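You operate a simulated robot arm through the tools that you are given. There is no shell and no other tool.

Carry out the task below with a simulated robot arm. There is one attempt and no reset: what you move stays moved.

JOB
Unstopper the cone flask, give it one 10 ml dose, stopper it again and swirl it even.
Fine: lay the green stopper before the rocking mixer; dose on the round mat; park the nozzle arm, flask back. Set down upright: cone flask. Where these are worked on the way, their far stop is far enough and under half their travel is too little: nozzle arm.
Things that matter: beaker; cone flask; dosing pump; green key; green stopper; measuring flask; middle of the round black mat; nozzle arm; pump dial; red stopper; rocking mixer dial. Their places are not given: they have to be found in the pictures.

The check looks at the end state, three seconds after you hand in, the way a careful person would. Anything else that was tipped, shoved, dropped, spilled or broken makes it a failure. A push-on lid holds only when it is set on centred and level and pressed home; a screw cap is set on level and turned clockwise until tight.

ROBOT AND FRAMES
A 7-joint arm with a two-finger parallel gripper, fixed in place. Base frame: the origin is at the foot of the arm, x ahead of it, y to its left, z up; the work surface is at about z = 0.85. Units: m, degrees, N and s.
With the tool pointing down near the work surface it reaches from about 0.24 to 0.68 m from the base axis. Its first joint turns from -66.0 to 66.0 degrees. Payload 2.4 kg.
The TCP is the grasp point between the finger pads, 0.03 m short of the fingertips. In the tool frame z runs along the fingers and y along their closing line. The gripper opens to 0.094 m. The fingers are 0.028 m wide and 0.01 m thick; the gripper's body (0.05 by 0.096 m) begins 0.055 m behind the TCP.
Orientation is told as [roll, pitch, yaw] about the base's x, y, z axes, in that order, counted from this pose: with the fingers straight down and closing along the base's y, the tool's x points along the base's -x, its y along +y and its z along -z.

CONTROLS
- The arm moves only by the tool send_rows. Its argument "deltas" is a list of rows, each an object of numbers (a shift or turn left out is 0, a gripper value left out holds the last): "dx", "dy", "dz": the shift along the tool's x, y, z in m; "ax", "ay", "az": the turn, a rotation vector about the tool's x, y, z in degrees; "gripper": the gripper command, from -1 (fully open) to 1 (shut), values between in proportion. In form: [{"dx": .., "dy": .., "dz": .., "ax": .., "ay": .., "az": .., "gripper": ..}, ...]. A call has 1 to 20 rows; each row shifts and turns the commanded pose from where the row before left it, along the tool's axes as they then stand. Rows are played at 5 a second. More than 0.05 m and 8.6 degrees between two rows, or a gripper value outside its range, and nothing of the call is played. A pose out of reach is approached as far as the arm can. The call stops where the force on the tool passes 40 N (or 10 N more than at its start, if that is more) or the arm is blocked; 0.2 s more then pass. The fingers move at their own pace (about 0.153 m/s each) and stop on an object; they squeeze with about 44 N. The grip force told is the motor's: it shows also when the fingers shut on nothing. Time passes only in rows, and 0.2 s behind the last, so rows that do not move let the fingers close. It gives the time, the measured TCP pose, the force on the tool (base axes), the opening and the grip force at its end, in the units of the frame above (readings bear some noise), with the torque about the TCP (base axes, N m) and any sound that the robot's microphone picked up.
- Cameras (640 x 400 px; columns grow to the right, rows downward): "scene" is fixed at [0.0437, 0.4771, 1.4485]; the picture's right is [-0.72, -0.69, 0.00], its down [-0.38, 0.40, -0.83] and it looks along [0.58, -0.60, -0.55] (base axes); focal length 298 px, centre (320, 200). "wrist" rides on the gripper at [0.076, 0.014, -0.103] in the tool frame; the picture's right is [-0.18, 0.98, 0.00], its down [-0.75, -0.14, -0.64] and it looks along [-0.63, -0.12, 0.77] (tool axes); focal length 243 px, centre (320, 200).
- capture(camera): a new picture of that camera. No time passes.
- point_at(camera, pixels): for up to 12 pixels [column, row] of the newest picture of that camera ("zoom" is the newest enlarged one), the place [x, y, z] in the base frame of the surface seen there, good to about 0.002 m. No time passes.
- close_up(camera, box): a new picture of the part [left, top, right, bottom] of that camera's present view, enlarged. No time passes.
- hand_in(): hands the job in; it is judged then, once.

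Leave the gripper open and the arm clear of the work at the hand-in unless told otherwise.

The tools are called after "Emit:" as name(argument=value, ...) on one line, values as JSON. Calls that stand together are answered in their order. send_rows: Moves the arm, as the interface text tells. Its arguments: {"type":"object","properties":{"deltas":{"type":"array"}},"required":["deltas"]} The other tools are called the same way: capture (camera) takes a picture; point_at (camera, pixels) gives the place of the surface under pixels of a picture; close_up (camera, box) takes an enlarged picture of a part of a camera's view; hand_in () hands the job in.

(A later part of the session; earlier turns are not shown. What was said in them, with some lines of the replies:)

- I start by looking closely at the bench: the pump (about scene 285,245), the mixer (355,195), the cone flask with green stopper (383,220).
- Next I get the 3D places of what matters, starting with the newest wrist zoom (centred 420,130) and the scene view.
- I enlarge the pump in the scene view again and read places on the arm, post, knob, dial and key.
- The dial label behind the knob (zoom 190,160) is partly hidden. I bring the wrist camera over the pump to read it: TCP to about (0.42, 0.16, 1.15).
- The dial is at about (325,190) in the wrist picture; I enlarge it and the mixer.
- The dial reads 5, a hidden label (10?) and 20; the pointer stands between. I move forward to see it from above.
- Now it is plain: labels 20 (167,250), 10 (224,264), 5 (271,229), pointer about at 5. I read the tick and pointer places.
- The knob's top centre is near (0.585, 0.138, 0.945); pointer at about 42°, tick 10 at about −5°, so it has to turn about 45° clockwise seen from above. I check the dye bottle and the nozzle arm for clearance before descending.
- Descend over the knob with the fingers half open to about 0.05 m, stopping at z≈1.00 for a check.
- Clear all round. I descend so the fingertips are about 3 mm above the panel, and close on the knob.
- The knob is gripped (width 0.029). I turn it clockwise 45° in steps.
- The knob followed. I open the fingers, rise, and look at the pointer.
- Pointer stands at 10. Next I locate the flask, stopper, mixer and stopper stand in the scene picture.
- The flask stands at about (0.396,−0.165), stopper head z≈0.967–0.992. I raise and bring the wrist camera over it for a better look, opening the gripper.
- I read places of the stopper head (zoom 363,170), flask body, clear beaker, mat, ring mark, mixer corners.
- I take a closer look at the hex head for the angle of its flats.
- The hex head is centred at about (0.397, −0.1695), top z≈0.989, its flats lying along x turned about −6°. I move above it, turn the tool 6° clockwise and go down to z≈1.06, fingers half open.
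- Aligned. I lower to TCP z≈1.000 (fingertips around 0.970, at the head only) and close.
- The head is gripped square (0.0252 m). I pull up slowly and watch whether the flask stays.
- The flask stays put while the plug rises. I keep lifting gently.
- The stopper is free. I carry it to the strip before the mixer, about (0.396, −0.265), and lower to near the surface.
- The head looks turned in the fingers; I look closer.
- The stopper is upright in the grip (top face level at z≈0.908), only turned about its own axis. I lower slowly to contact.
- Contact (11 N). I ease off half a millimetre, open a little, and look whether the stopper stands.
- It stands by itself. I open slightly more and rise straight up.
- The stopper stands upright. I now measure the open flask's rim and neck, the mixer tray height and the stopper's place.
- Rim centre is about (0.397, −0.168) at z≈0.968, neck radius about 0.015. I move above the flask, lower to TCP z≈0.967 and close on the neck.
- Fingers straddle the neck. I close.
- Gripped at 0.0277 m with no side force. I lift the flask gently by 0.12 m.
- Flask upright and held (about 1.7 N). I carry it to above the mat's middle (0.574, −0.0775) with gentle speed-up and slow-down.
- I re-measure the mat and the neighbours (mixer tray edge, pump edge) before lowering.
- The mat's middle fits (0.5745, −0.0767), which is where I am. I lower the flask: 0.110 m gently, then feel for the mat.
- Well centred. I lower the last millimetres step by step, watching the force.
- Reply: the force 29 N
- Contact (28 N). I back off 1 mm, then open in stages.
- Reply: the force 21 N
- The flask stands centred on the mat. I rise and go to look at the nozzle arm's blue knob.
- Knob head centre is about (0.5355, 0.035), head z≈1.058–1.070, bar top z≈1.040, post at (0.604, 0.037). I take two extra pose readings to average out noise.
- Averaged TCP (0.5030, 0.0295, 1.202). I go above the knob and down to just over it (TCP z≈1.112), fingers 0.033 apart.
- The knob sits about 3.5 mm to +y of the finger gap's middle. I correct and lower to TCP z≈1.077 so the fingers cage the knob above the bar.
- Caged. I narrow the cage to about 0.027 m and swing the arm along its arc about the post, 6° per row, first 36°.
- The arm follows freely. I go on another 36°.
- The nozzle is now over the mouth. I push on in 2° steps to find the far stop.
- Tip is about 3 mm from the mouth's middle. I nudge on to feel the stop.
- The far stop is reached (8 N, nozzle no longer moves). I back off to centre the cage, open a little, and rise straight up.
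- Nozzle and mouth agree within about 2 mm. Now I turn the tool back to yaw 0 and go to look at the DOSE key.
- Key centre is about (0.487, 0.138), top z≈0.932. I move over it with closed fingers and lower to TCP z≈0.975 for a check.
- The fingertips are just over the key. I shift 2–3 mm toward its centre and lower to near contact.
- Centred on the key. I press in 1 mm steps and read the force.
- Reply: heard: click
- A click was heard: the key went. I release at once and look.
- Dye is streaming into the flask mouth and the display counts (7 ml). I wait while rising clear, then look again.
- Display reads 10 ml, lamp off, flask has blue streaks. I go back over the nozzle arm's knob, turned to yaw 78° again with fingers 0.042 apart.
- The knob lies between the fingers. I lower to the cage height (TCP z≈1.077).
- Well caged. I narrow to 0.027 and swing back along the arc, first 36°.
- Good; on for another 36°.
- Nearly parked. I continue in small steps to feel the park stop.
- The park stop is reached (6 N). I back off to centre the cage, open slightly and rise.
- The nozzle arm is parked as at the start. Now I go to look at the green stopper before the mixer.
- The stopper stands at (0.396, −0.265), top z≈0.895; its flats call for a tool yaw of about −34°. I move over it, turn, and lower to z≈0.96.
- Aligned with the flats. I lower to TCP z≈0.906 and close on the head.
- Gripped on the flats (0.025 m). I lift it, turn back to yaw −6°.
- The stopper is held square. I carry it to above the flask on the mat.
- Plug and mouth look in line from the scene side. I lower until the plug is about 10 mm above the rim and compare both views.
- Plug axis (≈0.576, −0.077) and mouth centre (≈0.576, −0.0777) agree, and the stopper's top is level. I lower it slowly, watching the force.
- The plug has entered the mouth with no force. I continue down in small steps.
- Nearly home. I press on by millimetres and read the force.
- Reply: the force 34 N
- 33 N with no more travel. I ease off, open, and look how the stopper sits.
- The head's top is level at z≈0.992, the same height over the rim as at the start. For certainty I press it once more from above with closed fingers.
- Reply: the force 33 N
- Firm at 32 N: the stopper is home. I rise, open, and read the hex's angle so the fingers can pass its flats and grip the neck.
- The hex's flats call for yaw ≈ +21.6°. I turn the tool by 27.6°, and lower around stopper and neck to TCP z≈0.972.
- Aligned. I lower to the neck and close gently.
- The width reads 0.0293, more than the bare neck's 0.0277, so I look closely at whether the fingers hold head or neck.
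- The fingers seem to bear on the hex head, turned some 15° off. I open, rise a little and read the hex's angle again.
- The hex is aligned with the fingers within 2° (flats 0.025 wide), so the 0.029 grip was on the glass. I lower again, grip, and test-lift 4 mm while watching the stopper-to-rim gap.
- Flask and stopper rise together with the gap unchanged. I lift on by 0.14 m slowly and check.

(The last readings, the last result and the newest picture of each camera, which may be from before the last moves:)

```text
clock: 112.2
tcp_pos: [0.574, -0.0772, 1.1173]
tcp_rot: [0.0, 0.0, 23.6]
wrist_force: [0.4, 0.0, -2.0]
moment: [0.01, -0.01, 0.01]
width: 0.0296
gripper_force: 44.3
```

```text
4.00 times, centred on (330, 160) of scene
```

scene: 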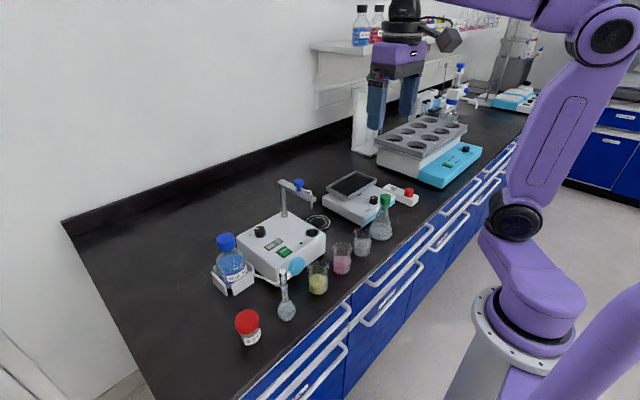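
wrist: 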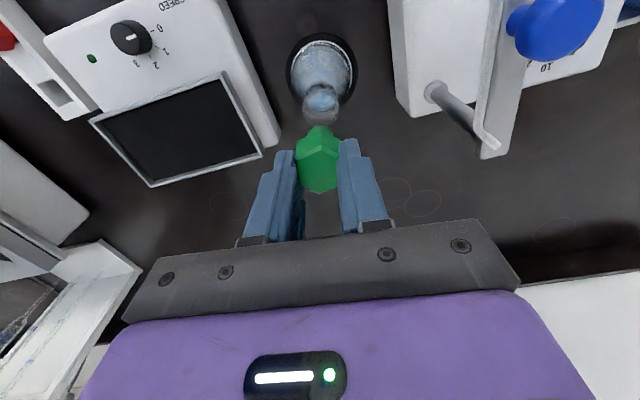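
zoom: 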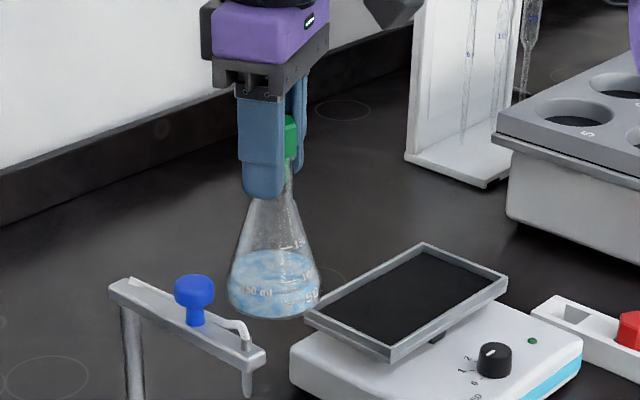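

Held upright, stopper in place. I carry it over to above its home area, about (0.41, −0.17), with a little more height for swirling.

Emit:
send_rows(deltas=[{"dx": 0.0072, "dy": -0.0007, "dz": -0.002}, {"dx": 0.0144, "dy": -0.0014, "dz": -0.002}, {"dx": 0.018, "dy": -0.0018, "dz": -0.002}, {"dx": 0.018, "dy": -0.0018, "dz": -0.002}, {"dx": 0.018, "dy": -0.0018, "dz": -0.002}, {"dx": 0.018, "dy": -0.0018, "dz": -0.002}, {"dx": 0.018, "dy": -0.0018, "dz": -0.002}, {"dx": 0.018, "dy": -0.0018, "dz": -0.002}, {"dx": 0.018, "dy": -0.0018, "dz": -0.002}, {"dx": 0.018, "dy": -0.0018, "dz": -0.002}, {"dx": 0.0144, "dy": -0.0014}, {"dx": 0.0076, "dy": -0.0007}, {}])

Emit:
close_up(camera="scene", box=[330, 110, 430, 220])

Emit:
capture(camera="wrist")

```text
clock: 115.0
tcp_pos: [0.4106, -0.1682, 1.1368]
tcp_rot: [-0.1, 0.0, 23.7]
wrist_force: [-0.8, 0.4, -1.0]
moment: [0.0, -0.02, 0.01]
width: 0.0294
gripper_force: 43.6
```

```text
3.64 times, centred on (380, 165) of scene
```

zoom: 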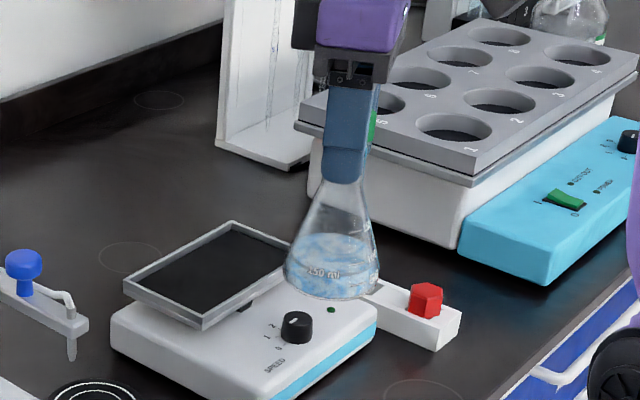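

```text
taken
```

wrist: 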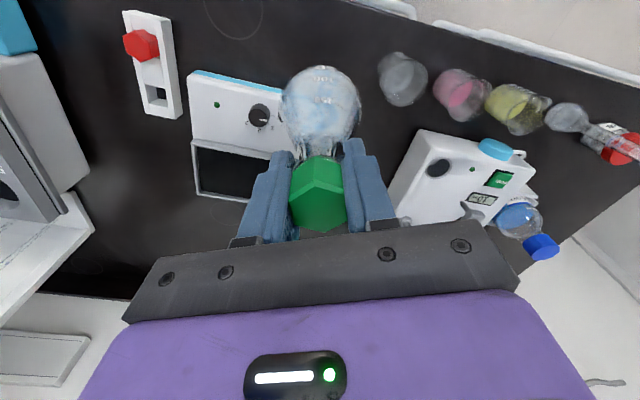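

Streaks still show. I swirl in level circles of 20 mm radius, 1.2 s per turn — two turns first, then check grip and stopper.

Emit:
send_rows(deltas=[{"dx": 0.01}, {"dx": 0.01}, {"dx": -0.01, "dy": 0.01732}, {"dx": -0.02}, {"dx": -0.01, "dy": -0.01732}, {"dx": 0.01, "dy": -0.01732}, {"dx": 0.02}, {"dx": 0.01, "dy": 0.01732}, {"dx": -0.01, "dy": 0.01732}, {"dx": -0.02}, {"dx": -0.01, "dy": -0.01732}, {"dx": 0.01, "dy": -0.01732}, {"dx": 0.02}, {"dx": 0.01, "dy": 0.01732}, {"dx": -0.01}, {"dx": -0.01}, {}])

Emit:
close_up(camera="scene", box=[340, 130, 410, 200])

Emit:
close_up(camera="wrist", box=[240, 50, 400, 210])

```text
clock: 118.6
tcp_pos: [0.41, -0.1696, 1.1364]
tcp_rot: [-0.2, 0.0, 23.6]
wrist_force: [0.7, -0.7, -1.2]
moment: [-0.04, -0.01, 0.0]
width: 0.0294
gripper_force: 43.9
```

```text
5.71 times, centred on (375, 165) of scene
```

zoom: 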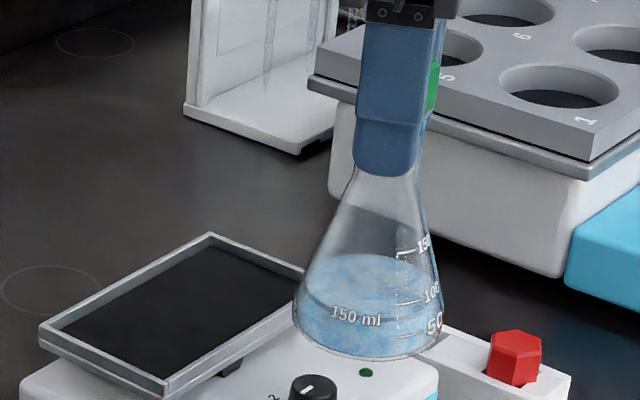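

```text
2.50 times, centred on (320, 130) of wrist
```

zoom: 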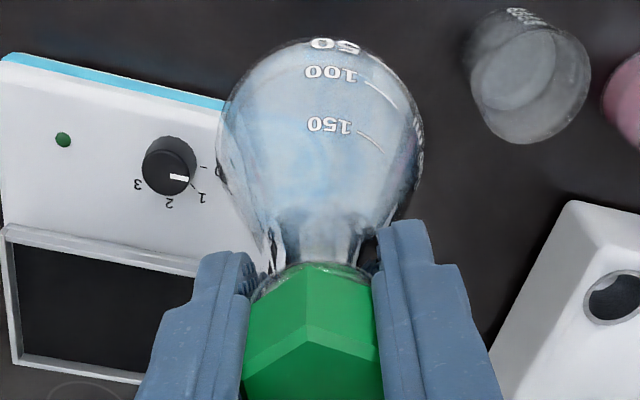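

It is evening out; grip and stopper are unchanged. I swirl three more turns, a bit wider.

Emit:
send_rows(deltas=[{"dx": 0.01}, {"dx": 0.0125}, {"dx": -0.01125, "dy": 0.0195}, {"dx": -0.0225}, {"dx": -0.01125, "dy": -0.0195}, {"dx": 0.01125, "dy": -0.0195}, {"dx": 0.0225}, {"dx": 0.01125, "dy": 0.0195}, {"dx": -0.01125, "dy": 0.0195}, {"dx": -0.0225}, {"dx": -0.01125, "dy": -0.0195}, {"dx": 0.01125, "dy": -0.0195}, {"dx": 0.0225}, {"dx": 0.01125, "dy": 0.0195}, {"dx": -0.0125}, {"dx": -0.01}, {}])

Emit:
send_rows(deltas=[{"dx": 0.01}, {"dx": 0.0125}, {"dx": -0.01125, "dy": 0.0195}, {"dx": -0.0225}, {"dx": -0.01125, "dy": -0.0195}, {"dx": 0.01125, "dy": -0.0195}, {"dx": 0.0225}, {"dx": 0.01125, "dy": 0.0195}, {"dx": -0.01125, "dy": 0.0195}, {"dx": -0.0225}, {"dx": -0.01125, "dy": -0.0195}, {"dx": 0.01125, "dy": -0.0195}, {"dx": 0.0225}, {"dx": 0.01125, "dy": 0.0195}, {"dx": -0.0125}, {"dx": -0.01}, {}])

Emit:
close_up(camera="scene", box=[340, 130, 410, 200])

Emit:
close_up(camera="wrist", box=[240, 50, 400, 210])

```text
clock: 122.2
tcp_pos: [0.4129, -0.169, 1.1377]
tcp_rot: [0.0, 0.0, 23.5]
wrist_force: [0.5, -0.8, -1.1]
moment: [0.0, 0.02, 0.0]
width: 0.0291
gripper_force: 44.4
```

```text
clock: 125.8
tcp_pos: [0.4109, -0.1682, 1.1342]
tcp_rot: [0.0, 0.0, 23.6]
wrist_force: [1.3, 0.2, -1.5]
moment: [-0.03, 0.0, -0.03]
width: 0.0291
gripper_force: 43.6
```

```text
5.71 times, centred on (375, 165) of scene
```

zoom: 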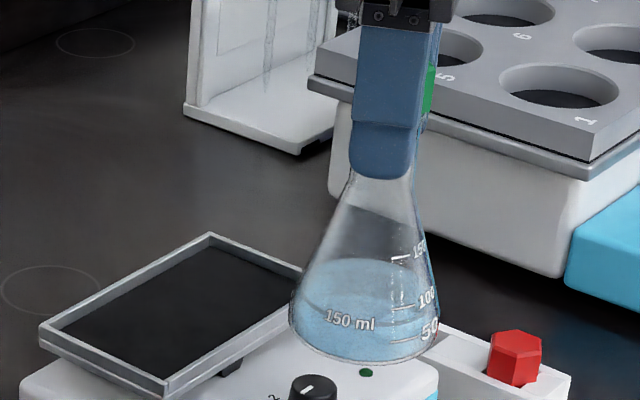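

```text
2.50 times, centred on (320, 130) of wrist
```

zoom: 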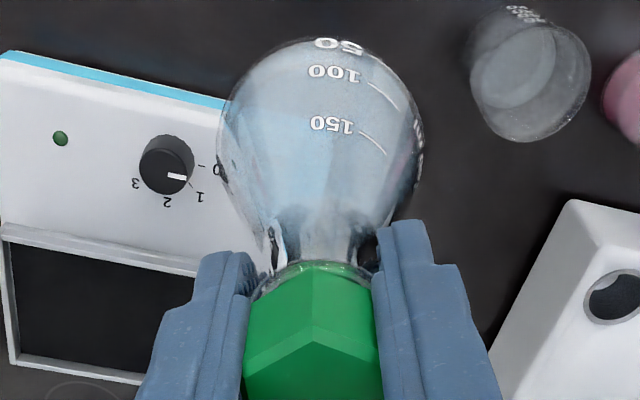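

The liquid now looks even. The flask leans a little in the grip; I add two turns the other way round, gentle, for certainty.

Emit:
send_rows(deltas=[{"dx": -0.01}, {"dx": -0.01}, {"dx": 0.01, "dy": 0.01732}, {"dx": 0.02}, {"dx": 0.01, "dy": -0.01732}, {"dx": -0.01, "dy": -0.01732}, {"dx": -0.02}, {"dx": -0.01, "dy": 0.01732}, {"dx": 0.01, "dy": 0.01732}, {"dx": 0.02}, {"dx": 0.01, "dy": -0.01732}, {"dx": -0.01, "dy": -0.01732}, {"dx": -0.02}, {"dx": -0.01, "dy": 0.01732}, {"dx": 0.01}, {"dx": 0.01}, {}, {}])

Emit:
close_up(camera="scene", box=[340, 130, 410, 200])

Emit:
close_up(camera="wrist", box=[240, 50, 400, 210])

```text
clock: 129.6
tcp_pos: [0.4129, -0.1694, 1.1383]
tcp_rot: [0.0, 0.0, 23.7]
wrist_force: [0.9, -0.2, -1.4]
moment: [-0.01, -0.01, 0.01]
width: 0.0288
gripper_force: 44.2
```

```text
5.71 times, centred on (375, 165) of scene
```

zoom: 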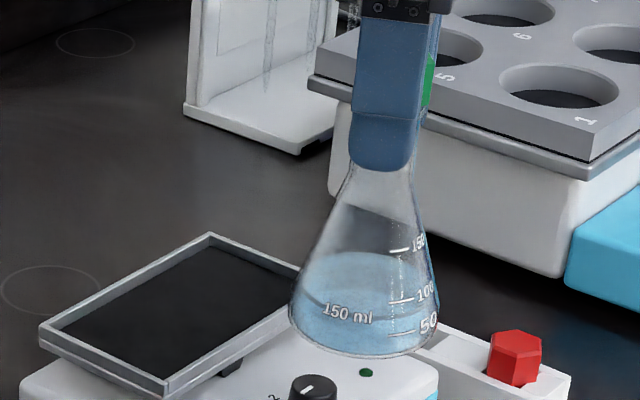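

```text
2.50 times, centred on (320, 130) of wrist
```

zoom: 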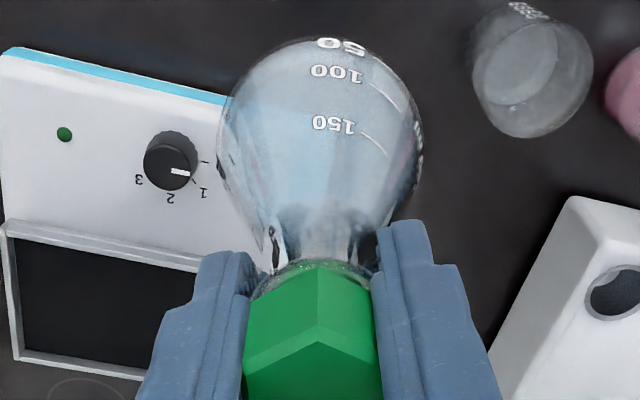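

Even colour throughout. Now back home: shift to (0.397, −0.169) and lower 0.155 m gently.

Emit:
send_rows(deltas=[{"dx": 0.0066, "dy": 0.0029}, {"dx": 0.0067, "dy": 0.0029}, {}, {"dz": 0.005}, {"dz": 0.012}, {"dz": 0.02}, {"dz": 0.022}, {"dz": 0.022}, {"dz": 0.022}, {"dz": 0.02}, {"dz": 0.015}, {"dz": 0.01}, {"dz": 0.007}, {}])

Emit:
close_up(camera="scene", box=[340, 160, 420, 250])

Emit:
close_up(camera="wrist", box=[240, 50, 400, 210])

```text
clock: 132.6
tcp_pos: [0.3969, -0.1695, 0.9825]
tcp_rot: [0.0, 0.1, 23.6]
wrist_force: [1.2, -0.2, -1.5]
moment: [0.0, 0.02, 0.02]
width: 0.0289
gripper_force: 44.3
```

```text
4.44 times, centred on (380, 205) of scene
```

zoom: 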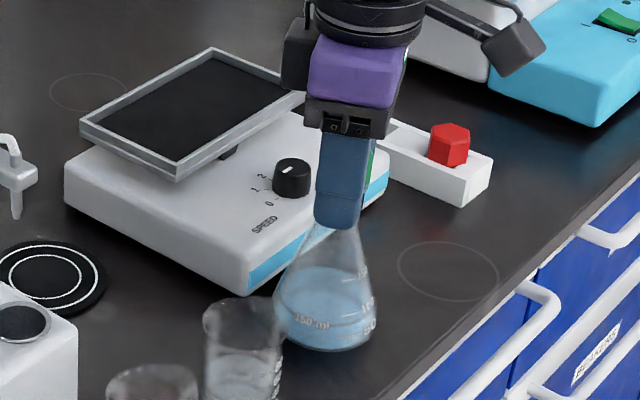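

```text
2.50 times, centred on (320, 130) of wrist
```

zoom: 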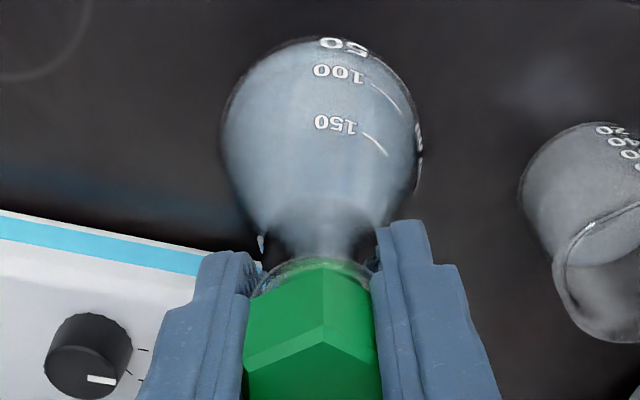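

Right over its old place. I lower the rest in small steps, feeling for the bench.

Emit:
send_rows(deltas=[{"dz": 0.004}, {"dz": 0.003}, {"dz": 0.002}, {}])

Emit:
send_rows(deltas=[{"dz": 0.001}, {"dz": 0.001}, {}])

```text
clock: 133.6
tcp_pos: [0.3973, -0.1694, 0.9735]
tcp_rot: [0.1, -0.2, 23.6]
wrist_force: [-1.8, 3.8, 19.5]
moment: [0.34, 0.1, 0.04]
width: 0.0287
gripper_force: 44.3
```

```text
clock: 134.2
tcp_pos: [0.3968, -0.1703, 0.9726]
tcp_rot: [-0.2, -0.1, 23.7]
wrist_force: [-5.0, 1.4, 14.8]
moment: [-0.04, 0.3, -0.05]
width: 0.0289
gripper_force: 44.0
stopped in row 2: the force on the tool passed its limit at 44 N (the readings are from after the stop); the commanded pose is now the measured one
```

Contact reached (the last step pressed to 44 N and stopped). I ease up 1 mm and look before releasing.

Emit:
send_rows(deltas=[{"dz": -0.001}, {}])

Emit:
close_up(camera="scene", box=[350, 190, 410, 250])

Emit:
close_up(camera="wrist", box=[240, 50, 400, 210])

```text
clock: 134.8
tcp_pos: [0.3973, -0.1708, 0.9728]
tcp_rot: [-0.2, -0.2, 23.5]
wrist_force: [-0.6, -0.5, -1.8]
moment: [-0.02, -0.02, -0.02]
width: 0.0288
gripper_force: 44.3
```

```text
6.67 times, centred on (380, 220) of scene
```

zoom: 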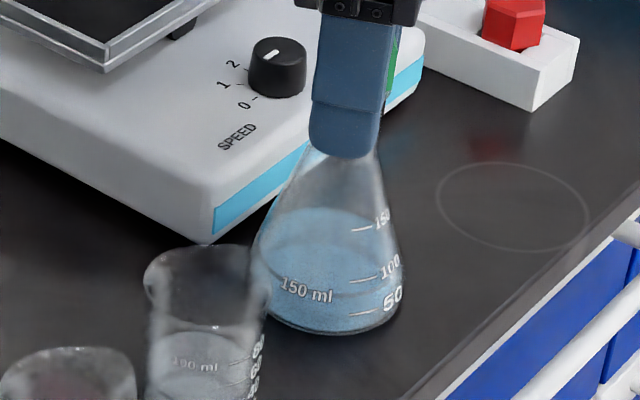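

```text
2.50 times, centred on (320, 130) of wrist
```

zoom: 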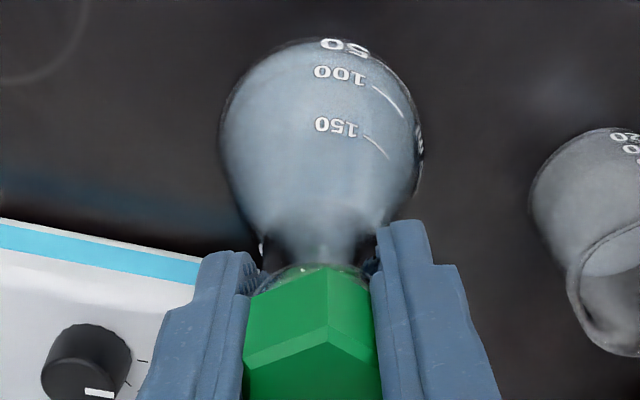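

It hangs by under a millimetre. I lower 0.5 mm, then open in stages.

Emit:
send_rows(deltas=[{"dz": 0.0005}, {}])

Emit:
send_rows(deltas=[{"gripper": 0.32}, {}, {"gripper": 0.1}, {}])

Emit:
close_up(camera="wrist", box=[240, 50, 400, 210])

Emit:
close_up(camera="scene", box=[350, 180, 410, 250])

```text
clock: 135.4
tcp_pos: [0.3961, -0.1719, 0.9743]
tcp_rot: [-0.1, -0.1, 23.5]
wrist_force: [0.1, 1.0, 4.4]
moment: [0.22, 0.1, 0.0]
width: 0.0288
gripper_force: 44.1
```

```text
clock: 136.4
tcp_pos: [0.3974, -0.1707, 0.9738]
tcp_rot: [-0.2, -0.2, 23.5]
wrist_force: [-0.3, -0.2, -0.2]
moment: [0.0, 0.0, 0.0]
width: 0.0422
gripper_force: 0.2
```

```text
2.50 times, centred on (320, 130) of wrist
```

zoom: 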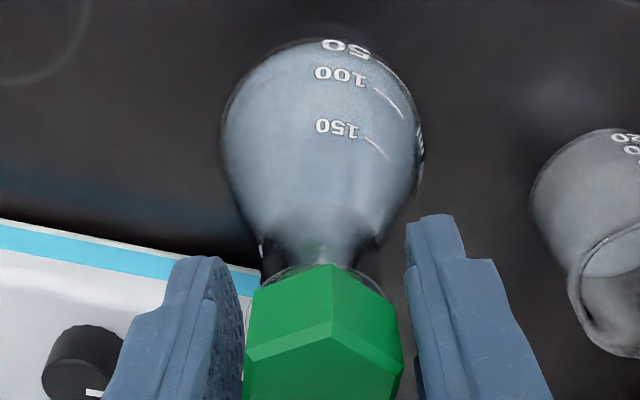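

```text
5.71 times, centred on (380, 215) of scene
```

zoom: 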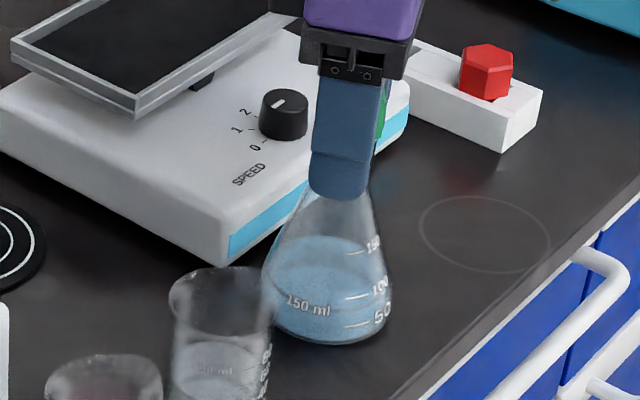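

The flask stands freely. I open wider so both fingers are clear of the stopper, then rise straight up.

Emit:
send_rows(deltas=[{"gripper": -0.3}, {}])

Emit:
close_up(camera="wrist", box=[240, 50, 400, 210])

```text
clock: 137.0
tcp_pos: [0.3971, -0.1708, 0.9736]
tcp_rot: [-0.2, -0.2, 23.6]
wrist_force: [0.0, -0.9, 0.4]
moment: [-0.02, -0.01, 0.04]
width: 0.0612
gripper_force: 0.0
```

```text
2.50 times, centred on (320, 130) of wrist
```

zoom: 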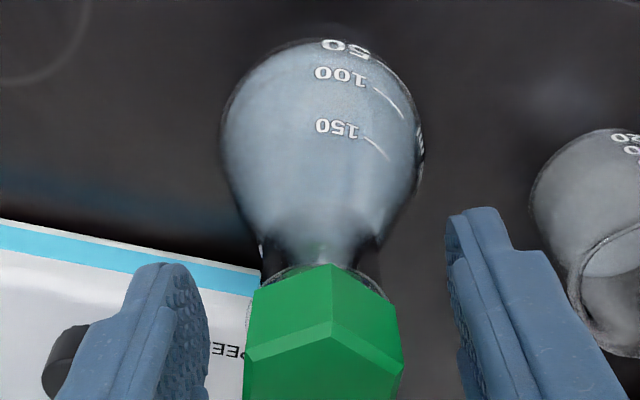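

Emit:
send_rows(deltas=[{"dz": -0.02}, {"dz": -0.03}, {"dz": -0.04}, {"dz": -0.045}, {"dz": -0.045}, {"dz": -0.04}, {}])

Emit:
close_up(camera="scene", box=[340, 170, 420, 250])

Emit:
capture(camera="wrist")

```text
clock: 138.6
tcp_pos: [0.3994, -0.1705, 1.1932]
tcp_rot: [-0.1, -0.2, 23.6]
wrist_force: [-0.2, -0.9, 0.0]
moment: [-0.01, -0.01, -0.01]
width: 0.0612
gripper_force: 0.0
```

```text
5.00 times, centred on (380, 210) of scene
```

zoom: 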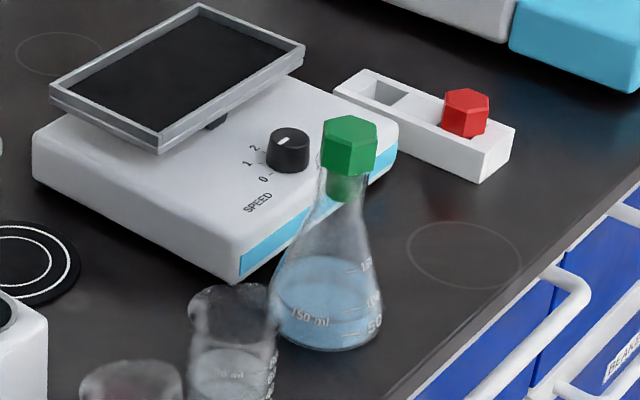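

```text
taken
```

wrist: 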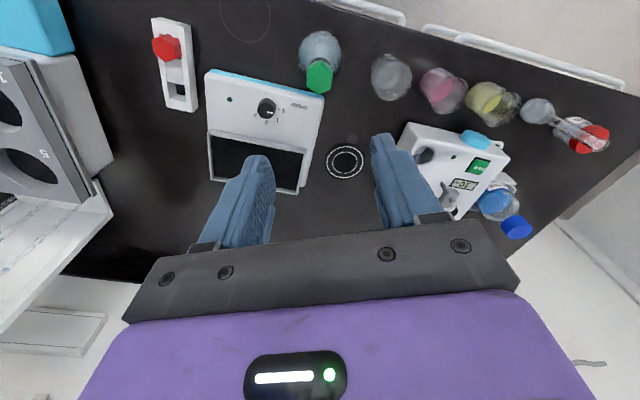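

The flask stands upright with even colour. I check the stopper's seating: top level and height over the rim, and its angle.

Emit:
close_up(camera="wrist", box=[290, 30, 350, 110])

Emit:
point_at(camera="zoom", pixels=[[310, 165], [250, 200], [250, 260], [310, 290], [368, 250], [360, 190], [310, 225], [315, 145], [265, 160], [360, 160]])

Emit:
close_up(camera="scene", box=[365, 185, 400, 225])

```text
5.00 times, centred on (320, 70) of wrist
```

zoom: 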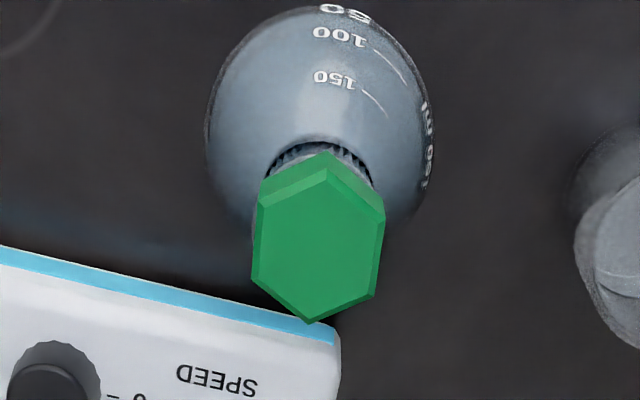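

```text
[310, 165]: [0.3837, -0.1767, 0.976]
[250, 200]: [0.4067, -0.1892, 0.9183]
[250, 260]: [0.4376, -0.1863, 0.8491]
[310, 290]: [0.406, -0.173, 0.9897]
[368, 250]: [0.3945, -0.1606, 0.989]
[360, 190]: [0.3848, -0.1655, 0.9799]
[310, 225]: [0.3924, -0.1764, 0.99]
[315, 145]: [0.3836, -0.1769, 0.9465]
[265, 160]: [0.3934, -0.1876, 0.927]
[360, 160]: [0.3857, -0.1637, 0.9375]
```

```text
10.00 times, centred on (382, 205) of scene
```

zoom: 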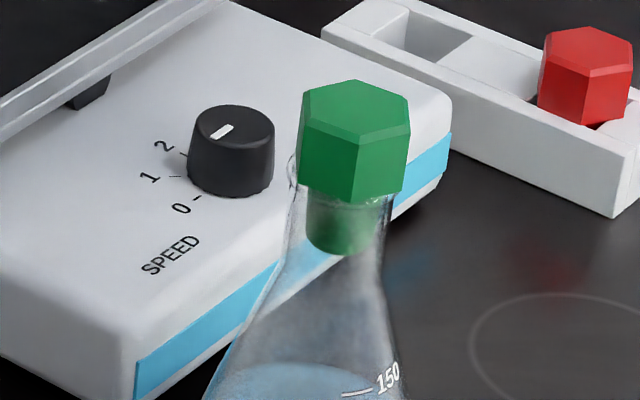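

The head's top is at z≈0.9895, level, practically as at the start. To be sure it is home after the swirl, I'll press once more from above; first its centre.

Emit:
close_up(camera="wrist", box=[290, 30, 350, 110])

Emit:
point_at(camera="zoom", pixels=[[328, 186], [268, 212], [261, 274], [311, 311], [367, 287], [377, 224], [318, 249], [318, 10], [210, 130], [428, 130]])

```text
5.00 times, centred on (320, 70) of wrist
```

zoom: 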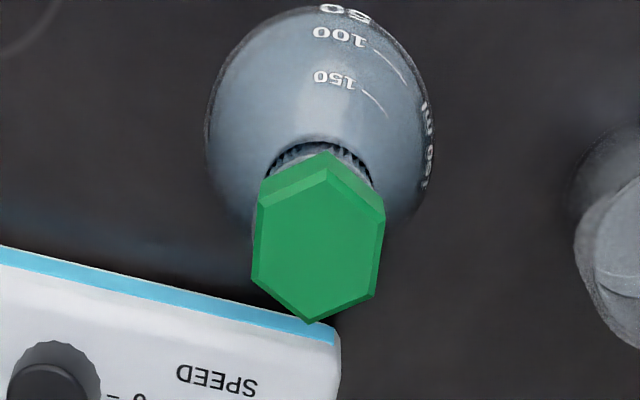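

```text
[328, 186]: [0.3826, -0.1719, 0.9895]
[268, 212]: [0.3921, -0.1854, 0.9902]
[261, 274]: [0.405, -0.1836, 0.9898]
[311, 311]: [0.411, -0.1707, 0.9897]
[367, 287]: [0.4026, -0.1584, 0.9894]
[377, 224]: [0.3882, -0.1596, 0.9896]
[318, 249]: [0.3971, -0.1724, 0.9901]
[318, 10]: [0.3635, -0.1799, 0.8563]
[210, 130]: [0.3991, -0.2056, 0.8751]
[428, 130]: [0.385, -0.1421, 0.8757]
```

Head centre (0.397, −0.1715), top level at 0.9897. I close the fingers and come down over it for a last check press.

Emit:
send_rows(deltas=[{"gripper": 1, "dx": 0.0004, "dy": -0.0009}, {}, {}, {"dz": 0.04}, {"dz": 0.04}, {"dz": 0.04}, {"dz": 0.03}, {"dz": 0.014}, {}])

Emit:
close_up(camera="wrist", box=[270, 90, 370, 190])

Emit:
close_up(camera="scene", box=[355, 165, 415, 225])

```text
clock: 140.6
tcp_pos: [0.3976, -0.1712, 1.029]
tcp_rot: [-0.2, -0.2, 23.6]
wrist_force: [0.7, 0.1, 0.5]
moment: [0.02, 0.0, 0.02]
width: 0.0003
gripper_force: 33.0
```

```text
4.00 times, centred on (320, 140) of wrist
```

zoom: 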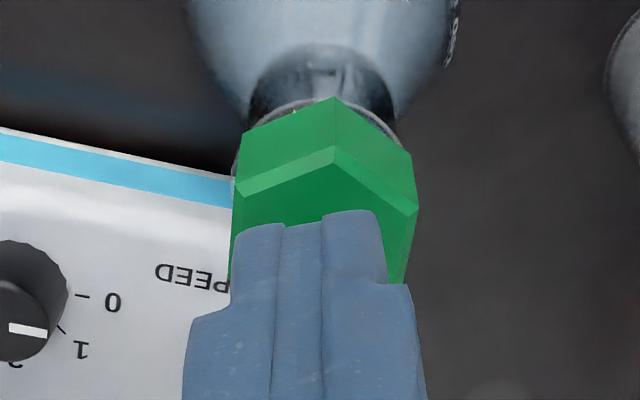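

```text
6.67 times, centred on (385, 195) of scene
```

zoom: 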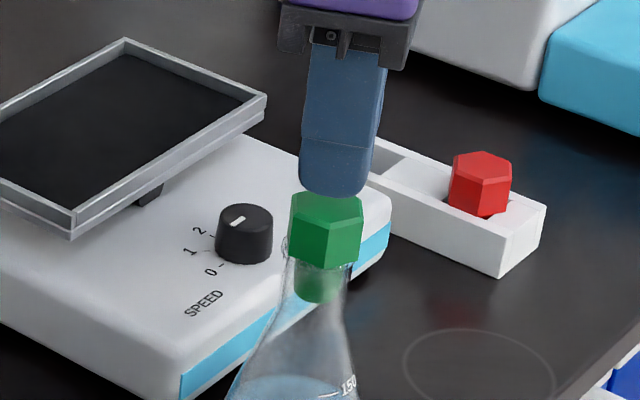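

Emit:
send_rows(deltas=[{"dz": 0.004}, {"dz": 0.003}, {"dz": 0.0015}, {}])

Emit:
send_rows(deltas=[{"dz": 0.001}, {}])

```text
clock: 141.6
tcp_pos: [0.3965, -0.1727, 1.0202]
tcp_rot: [-0.2, -0.2, 23.6]
wrist_force: [0.1, -1.0, -0.8]
moment: [-0.02, 0.0, -0.02]
width: 0.0001
gripper_force: 33.1
```

```text
clock: 142.2
tcp_pos: [0.3967, -0.1725, 1.0201]
tcp_rot: [-0.2, -0.2, 23.5]
wrist_force: [-1.3, -0.5, 8.0]
moment: [-0.02, 0.07, -0.03]
width: 0.0002
gripper_force: 33.3
```

Emit:
send_rows(deltas=[{"dz": 0.001}, {}])

Emit:
send_rows(deltas=[{"dz": 0.0005}, {}])

```text
clock: 142.8
tcp_pos: [0.3969, -0.1734, 1.0196]
tcp_rot: [-0.4, -0.2, 23.7]
wrist_force: [-2.2, -0.9, 20.9]
moment: [-0.09, 0.14, 0.02]
width: 0.0
gripper_force: 33.1
```

```text
clock: 143.6
tcp_pos: [0.3979, -0.1727, 1.0196]
tcp_rot: [-0.4, -0.4, 23.6]
wrist_force: [-2.9, 0.7, 15.2]
moment: [0.01, 0.16, 0.0]
width: 0.0
gripper_force: 32.5
stopped in row 2: the force on the tool passed its limit at 41 N (the readings are from after the stop); the commanded pose is now the measured one
```

Solid: the stopper is home. I rise away, open the gripper and retreat to a clear pose.

Emit:
send_rows(deltas=[{"dz": -0.01}, {"dz": -0.03}, {"dz": -0.045}, {"dz": -0.045}, {"dz": -0.045}, {"gripper": -1, "dz": -0.04}, {"az": 7.8}, {"az": 7.8}, {"az": 8.0}, {}])

Emit:
capture(camera="wrist")

Emit:
capture(camera="scene")

Emit:
close_up(camera="scene", box=[340, 170, 420, 250])

Emit:
close_up(camera="scene", box=[220, 160, 380, 290])

```text
clock: 145.8
tcp_pos: [0.3958, -0.1726, 1.2317]
tcp_rot: [-0.1, -0.4, -0.1]
wrist_force: [-1.6, -0.6, 0.2]
moment: [0.02, -0.02, 0.0]
width: 0.0939
gripper_force: 0.1
```

```text
taken
```

wrist: 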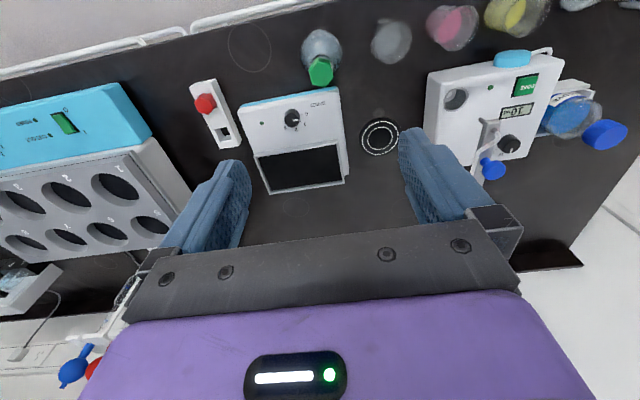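

```text
taken
```

scene: 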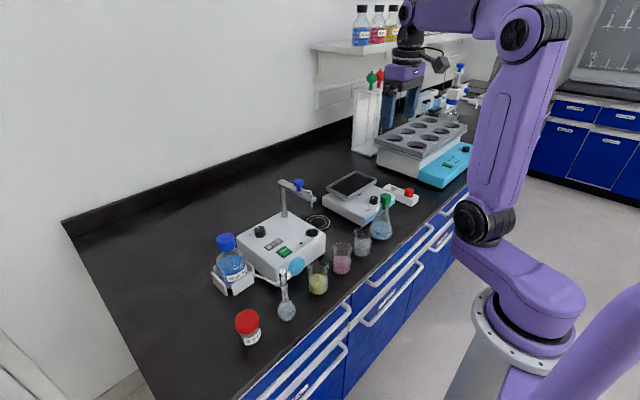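

```text
5.00 times, centred on (380, 210) of scene
```

zoom: 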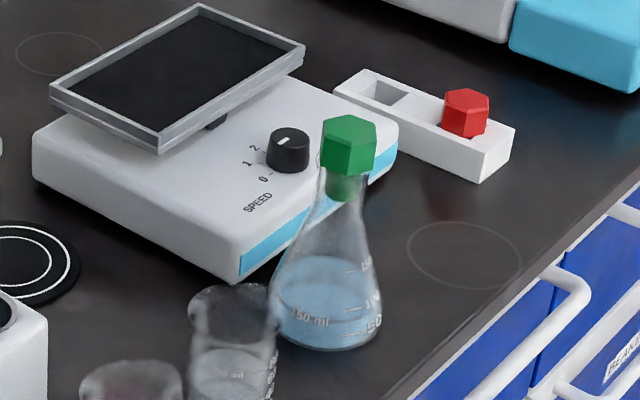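

```text
3.08 times, centred on (300, 225) of scene
```

zoom: 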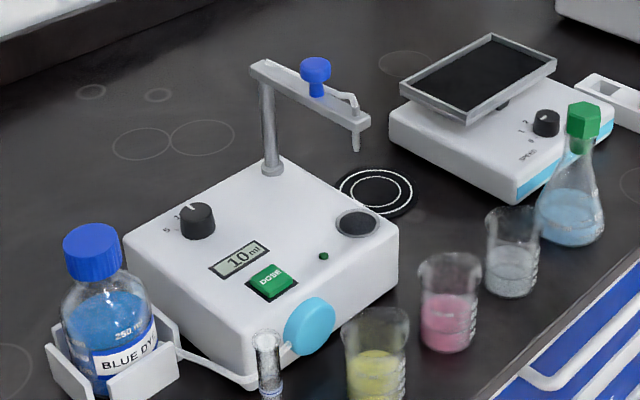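

All is in order: flask home, stoppered, even pale blue; nozzle arm parked; display 10 ml; everything else where it was. I withdraw to the starting pose, gripper open, and hand in.

Emit:
send_rows(deltas=[{"dz": -0.03}, {"dx": 0.018, "dy": 0.04, "dz": -0.007}, {"dx": 0.018, "dy": 0.04, "dz": -0.007}, {"dx": 0.018, "dy": 0.04, "dz": -0.007}, {"dx": 0.018, "dy": 0.04, "dz": -0.007}, {}, {}])

Emit:
capture(camera="scene")

```text
clock: 147.4
tcp_pos: [0.3221, -0.016, 1.2891]
tcp_rot: [-0.3, -0.4, 0.0]
wrist_force: [-0.4, -0.4, 0.8]
moment: [-0.02, 0.02, 0.0]
width: 0.0936
gripper_force: 0.0
```

```text
taken
```

scene: 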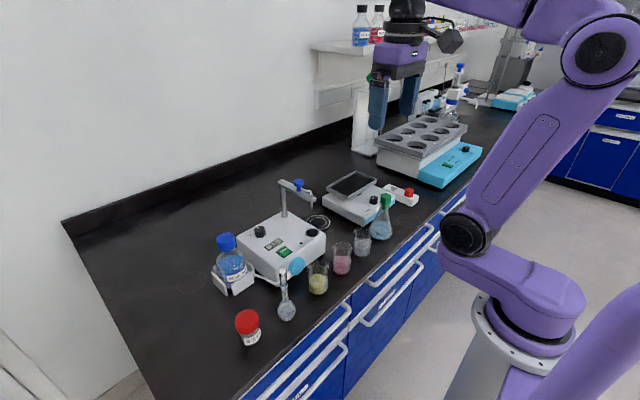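

The arm is clear and the gripper is open. The flask stands in its place at (383,220), stoppered and evenly blue. I hand in.

Emit:
hand_in()

```text
The job is handed in.
```

The job is done and handed in. The cone flask got one 10 ml dose, is stoppered again, and its liquid looks evenly blue. I don't have the check's result.

- **Dose:** I turned the pump dial from 5 to 10 and pressed the green key once. The dye ran into the open flask on the round mat, and the display read 10 ml.
- **Stopper:** While the flask was open, the green stopper stood upright in front of the rocking mixer. I put it back level and pressed it home, then pressed it once more after the swirl; it did not move.
- **Swirl:** I swirled the flask by hand for about eight turns until no streaks showed. I did not use the mixer or touch its dial.
- **Flask:** It is back upright, about 2 mm from where it started.
- **Nozzle arm:** It was swung to its far stop for the dose and is back at its park stop.

In the final pictures nothing else looks moved or spilled. The pump dial is still at 10. The arm is clear of the work with the gripper open.
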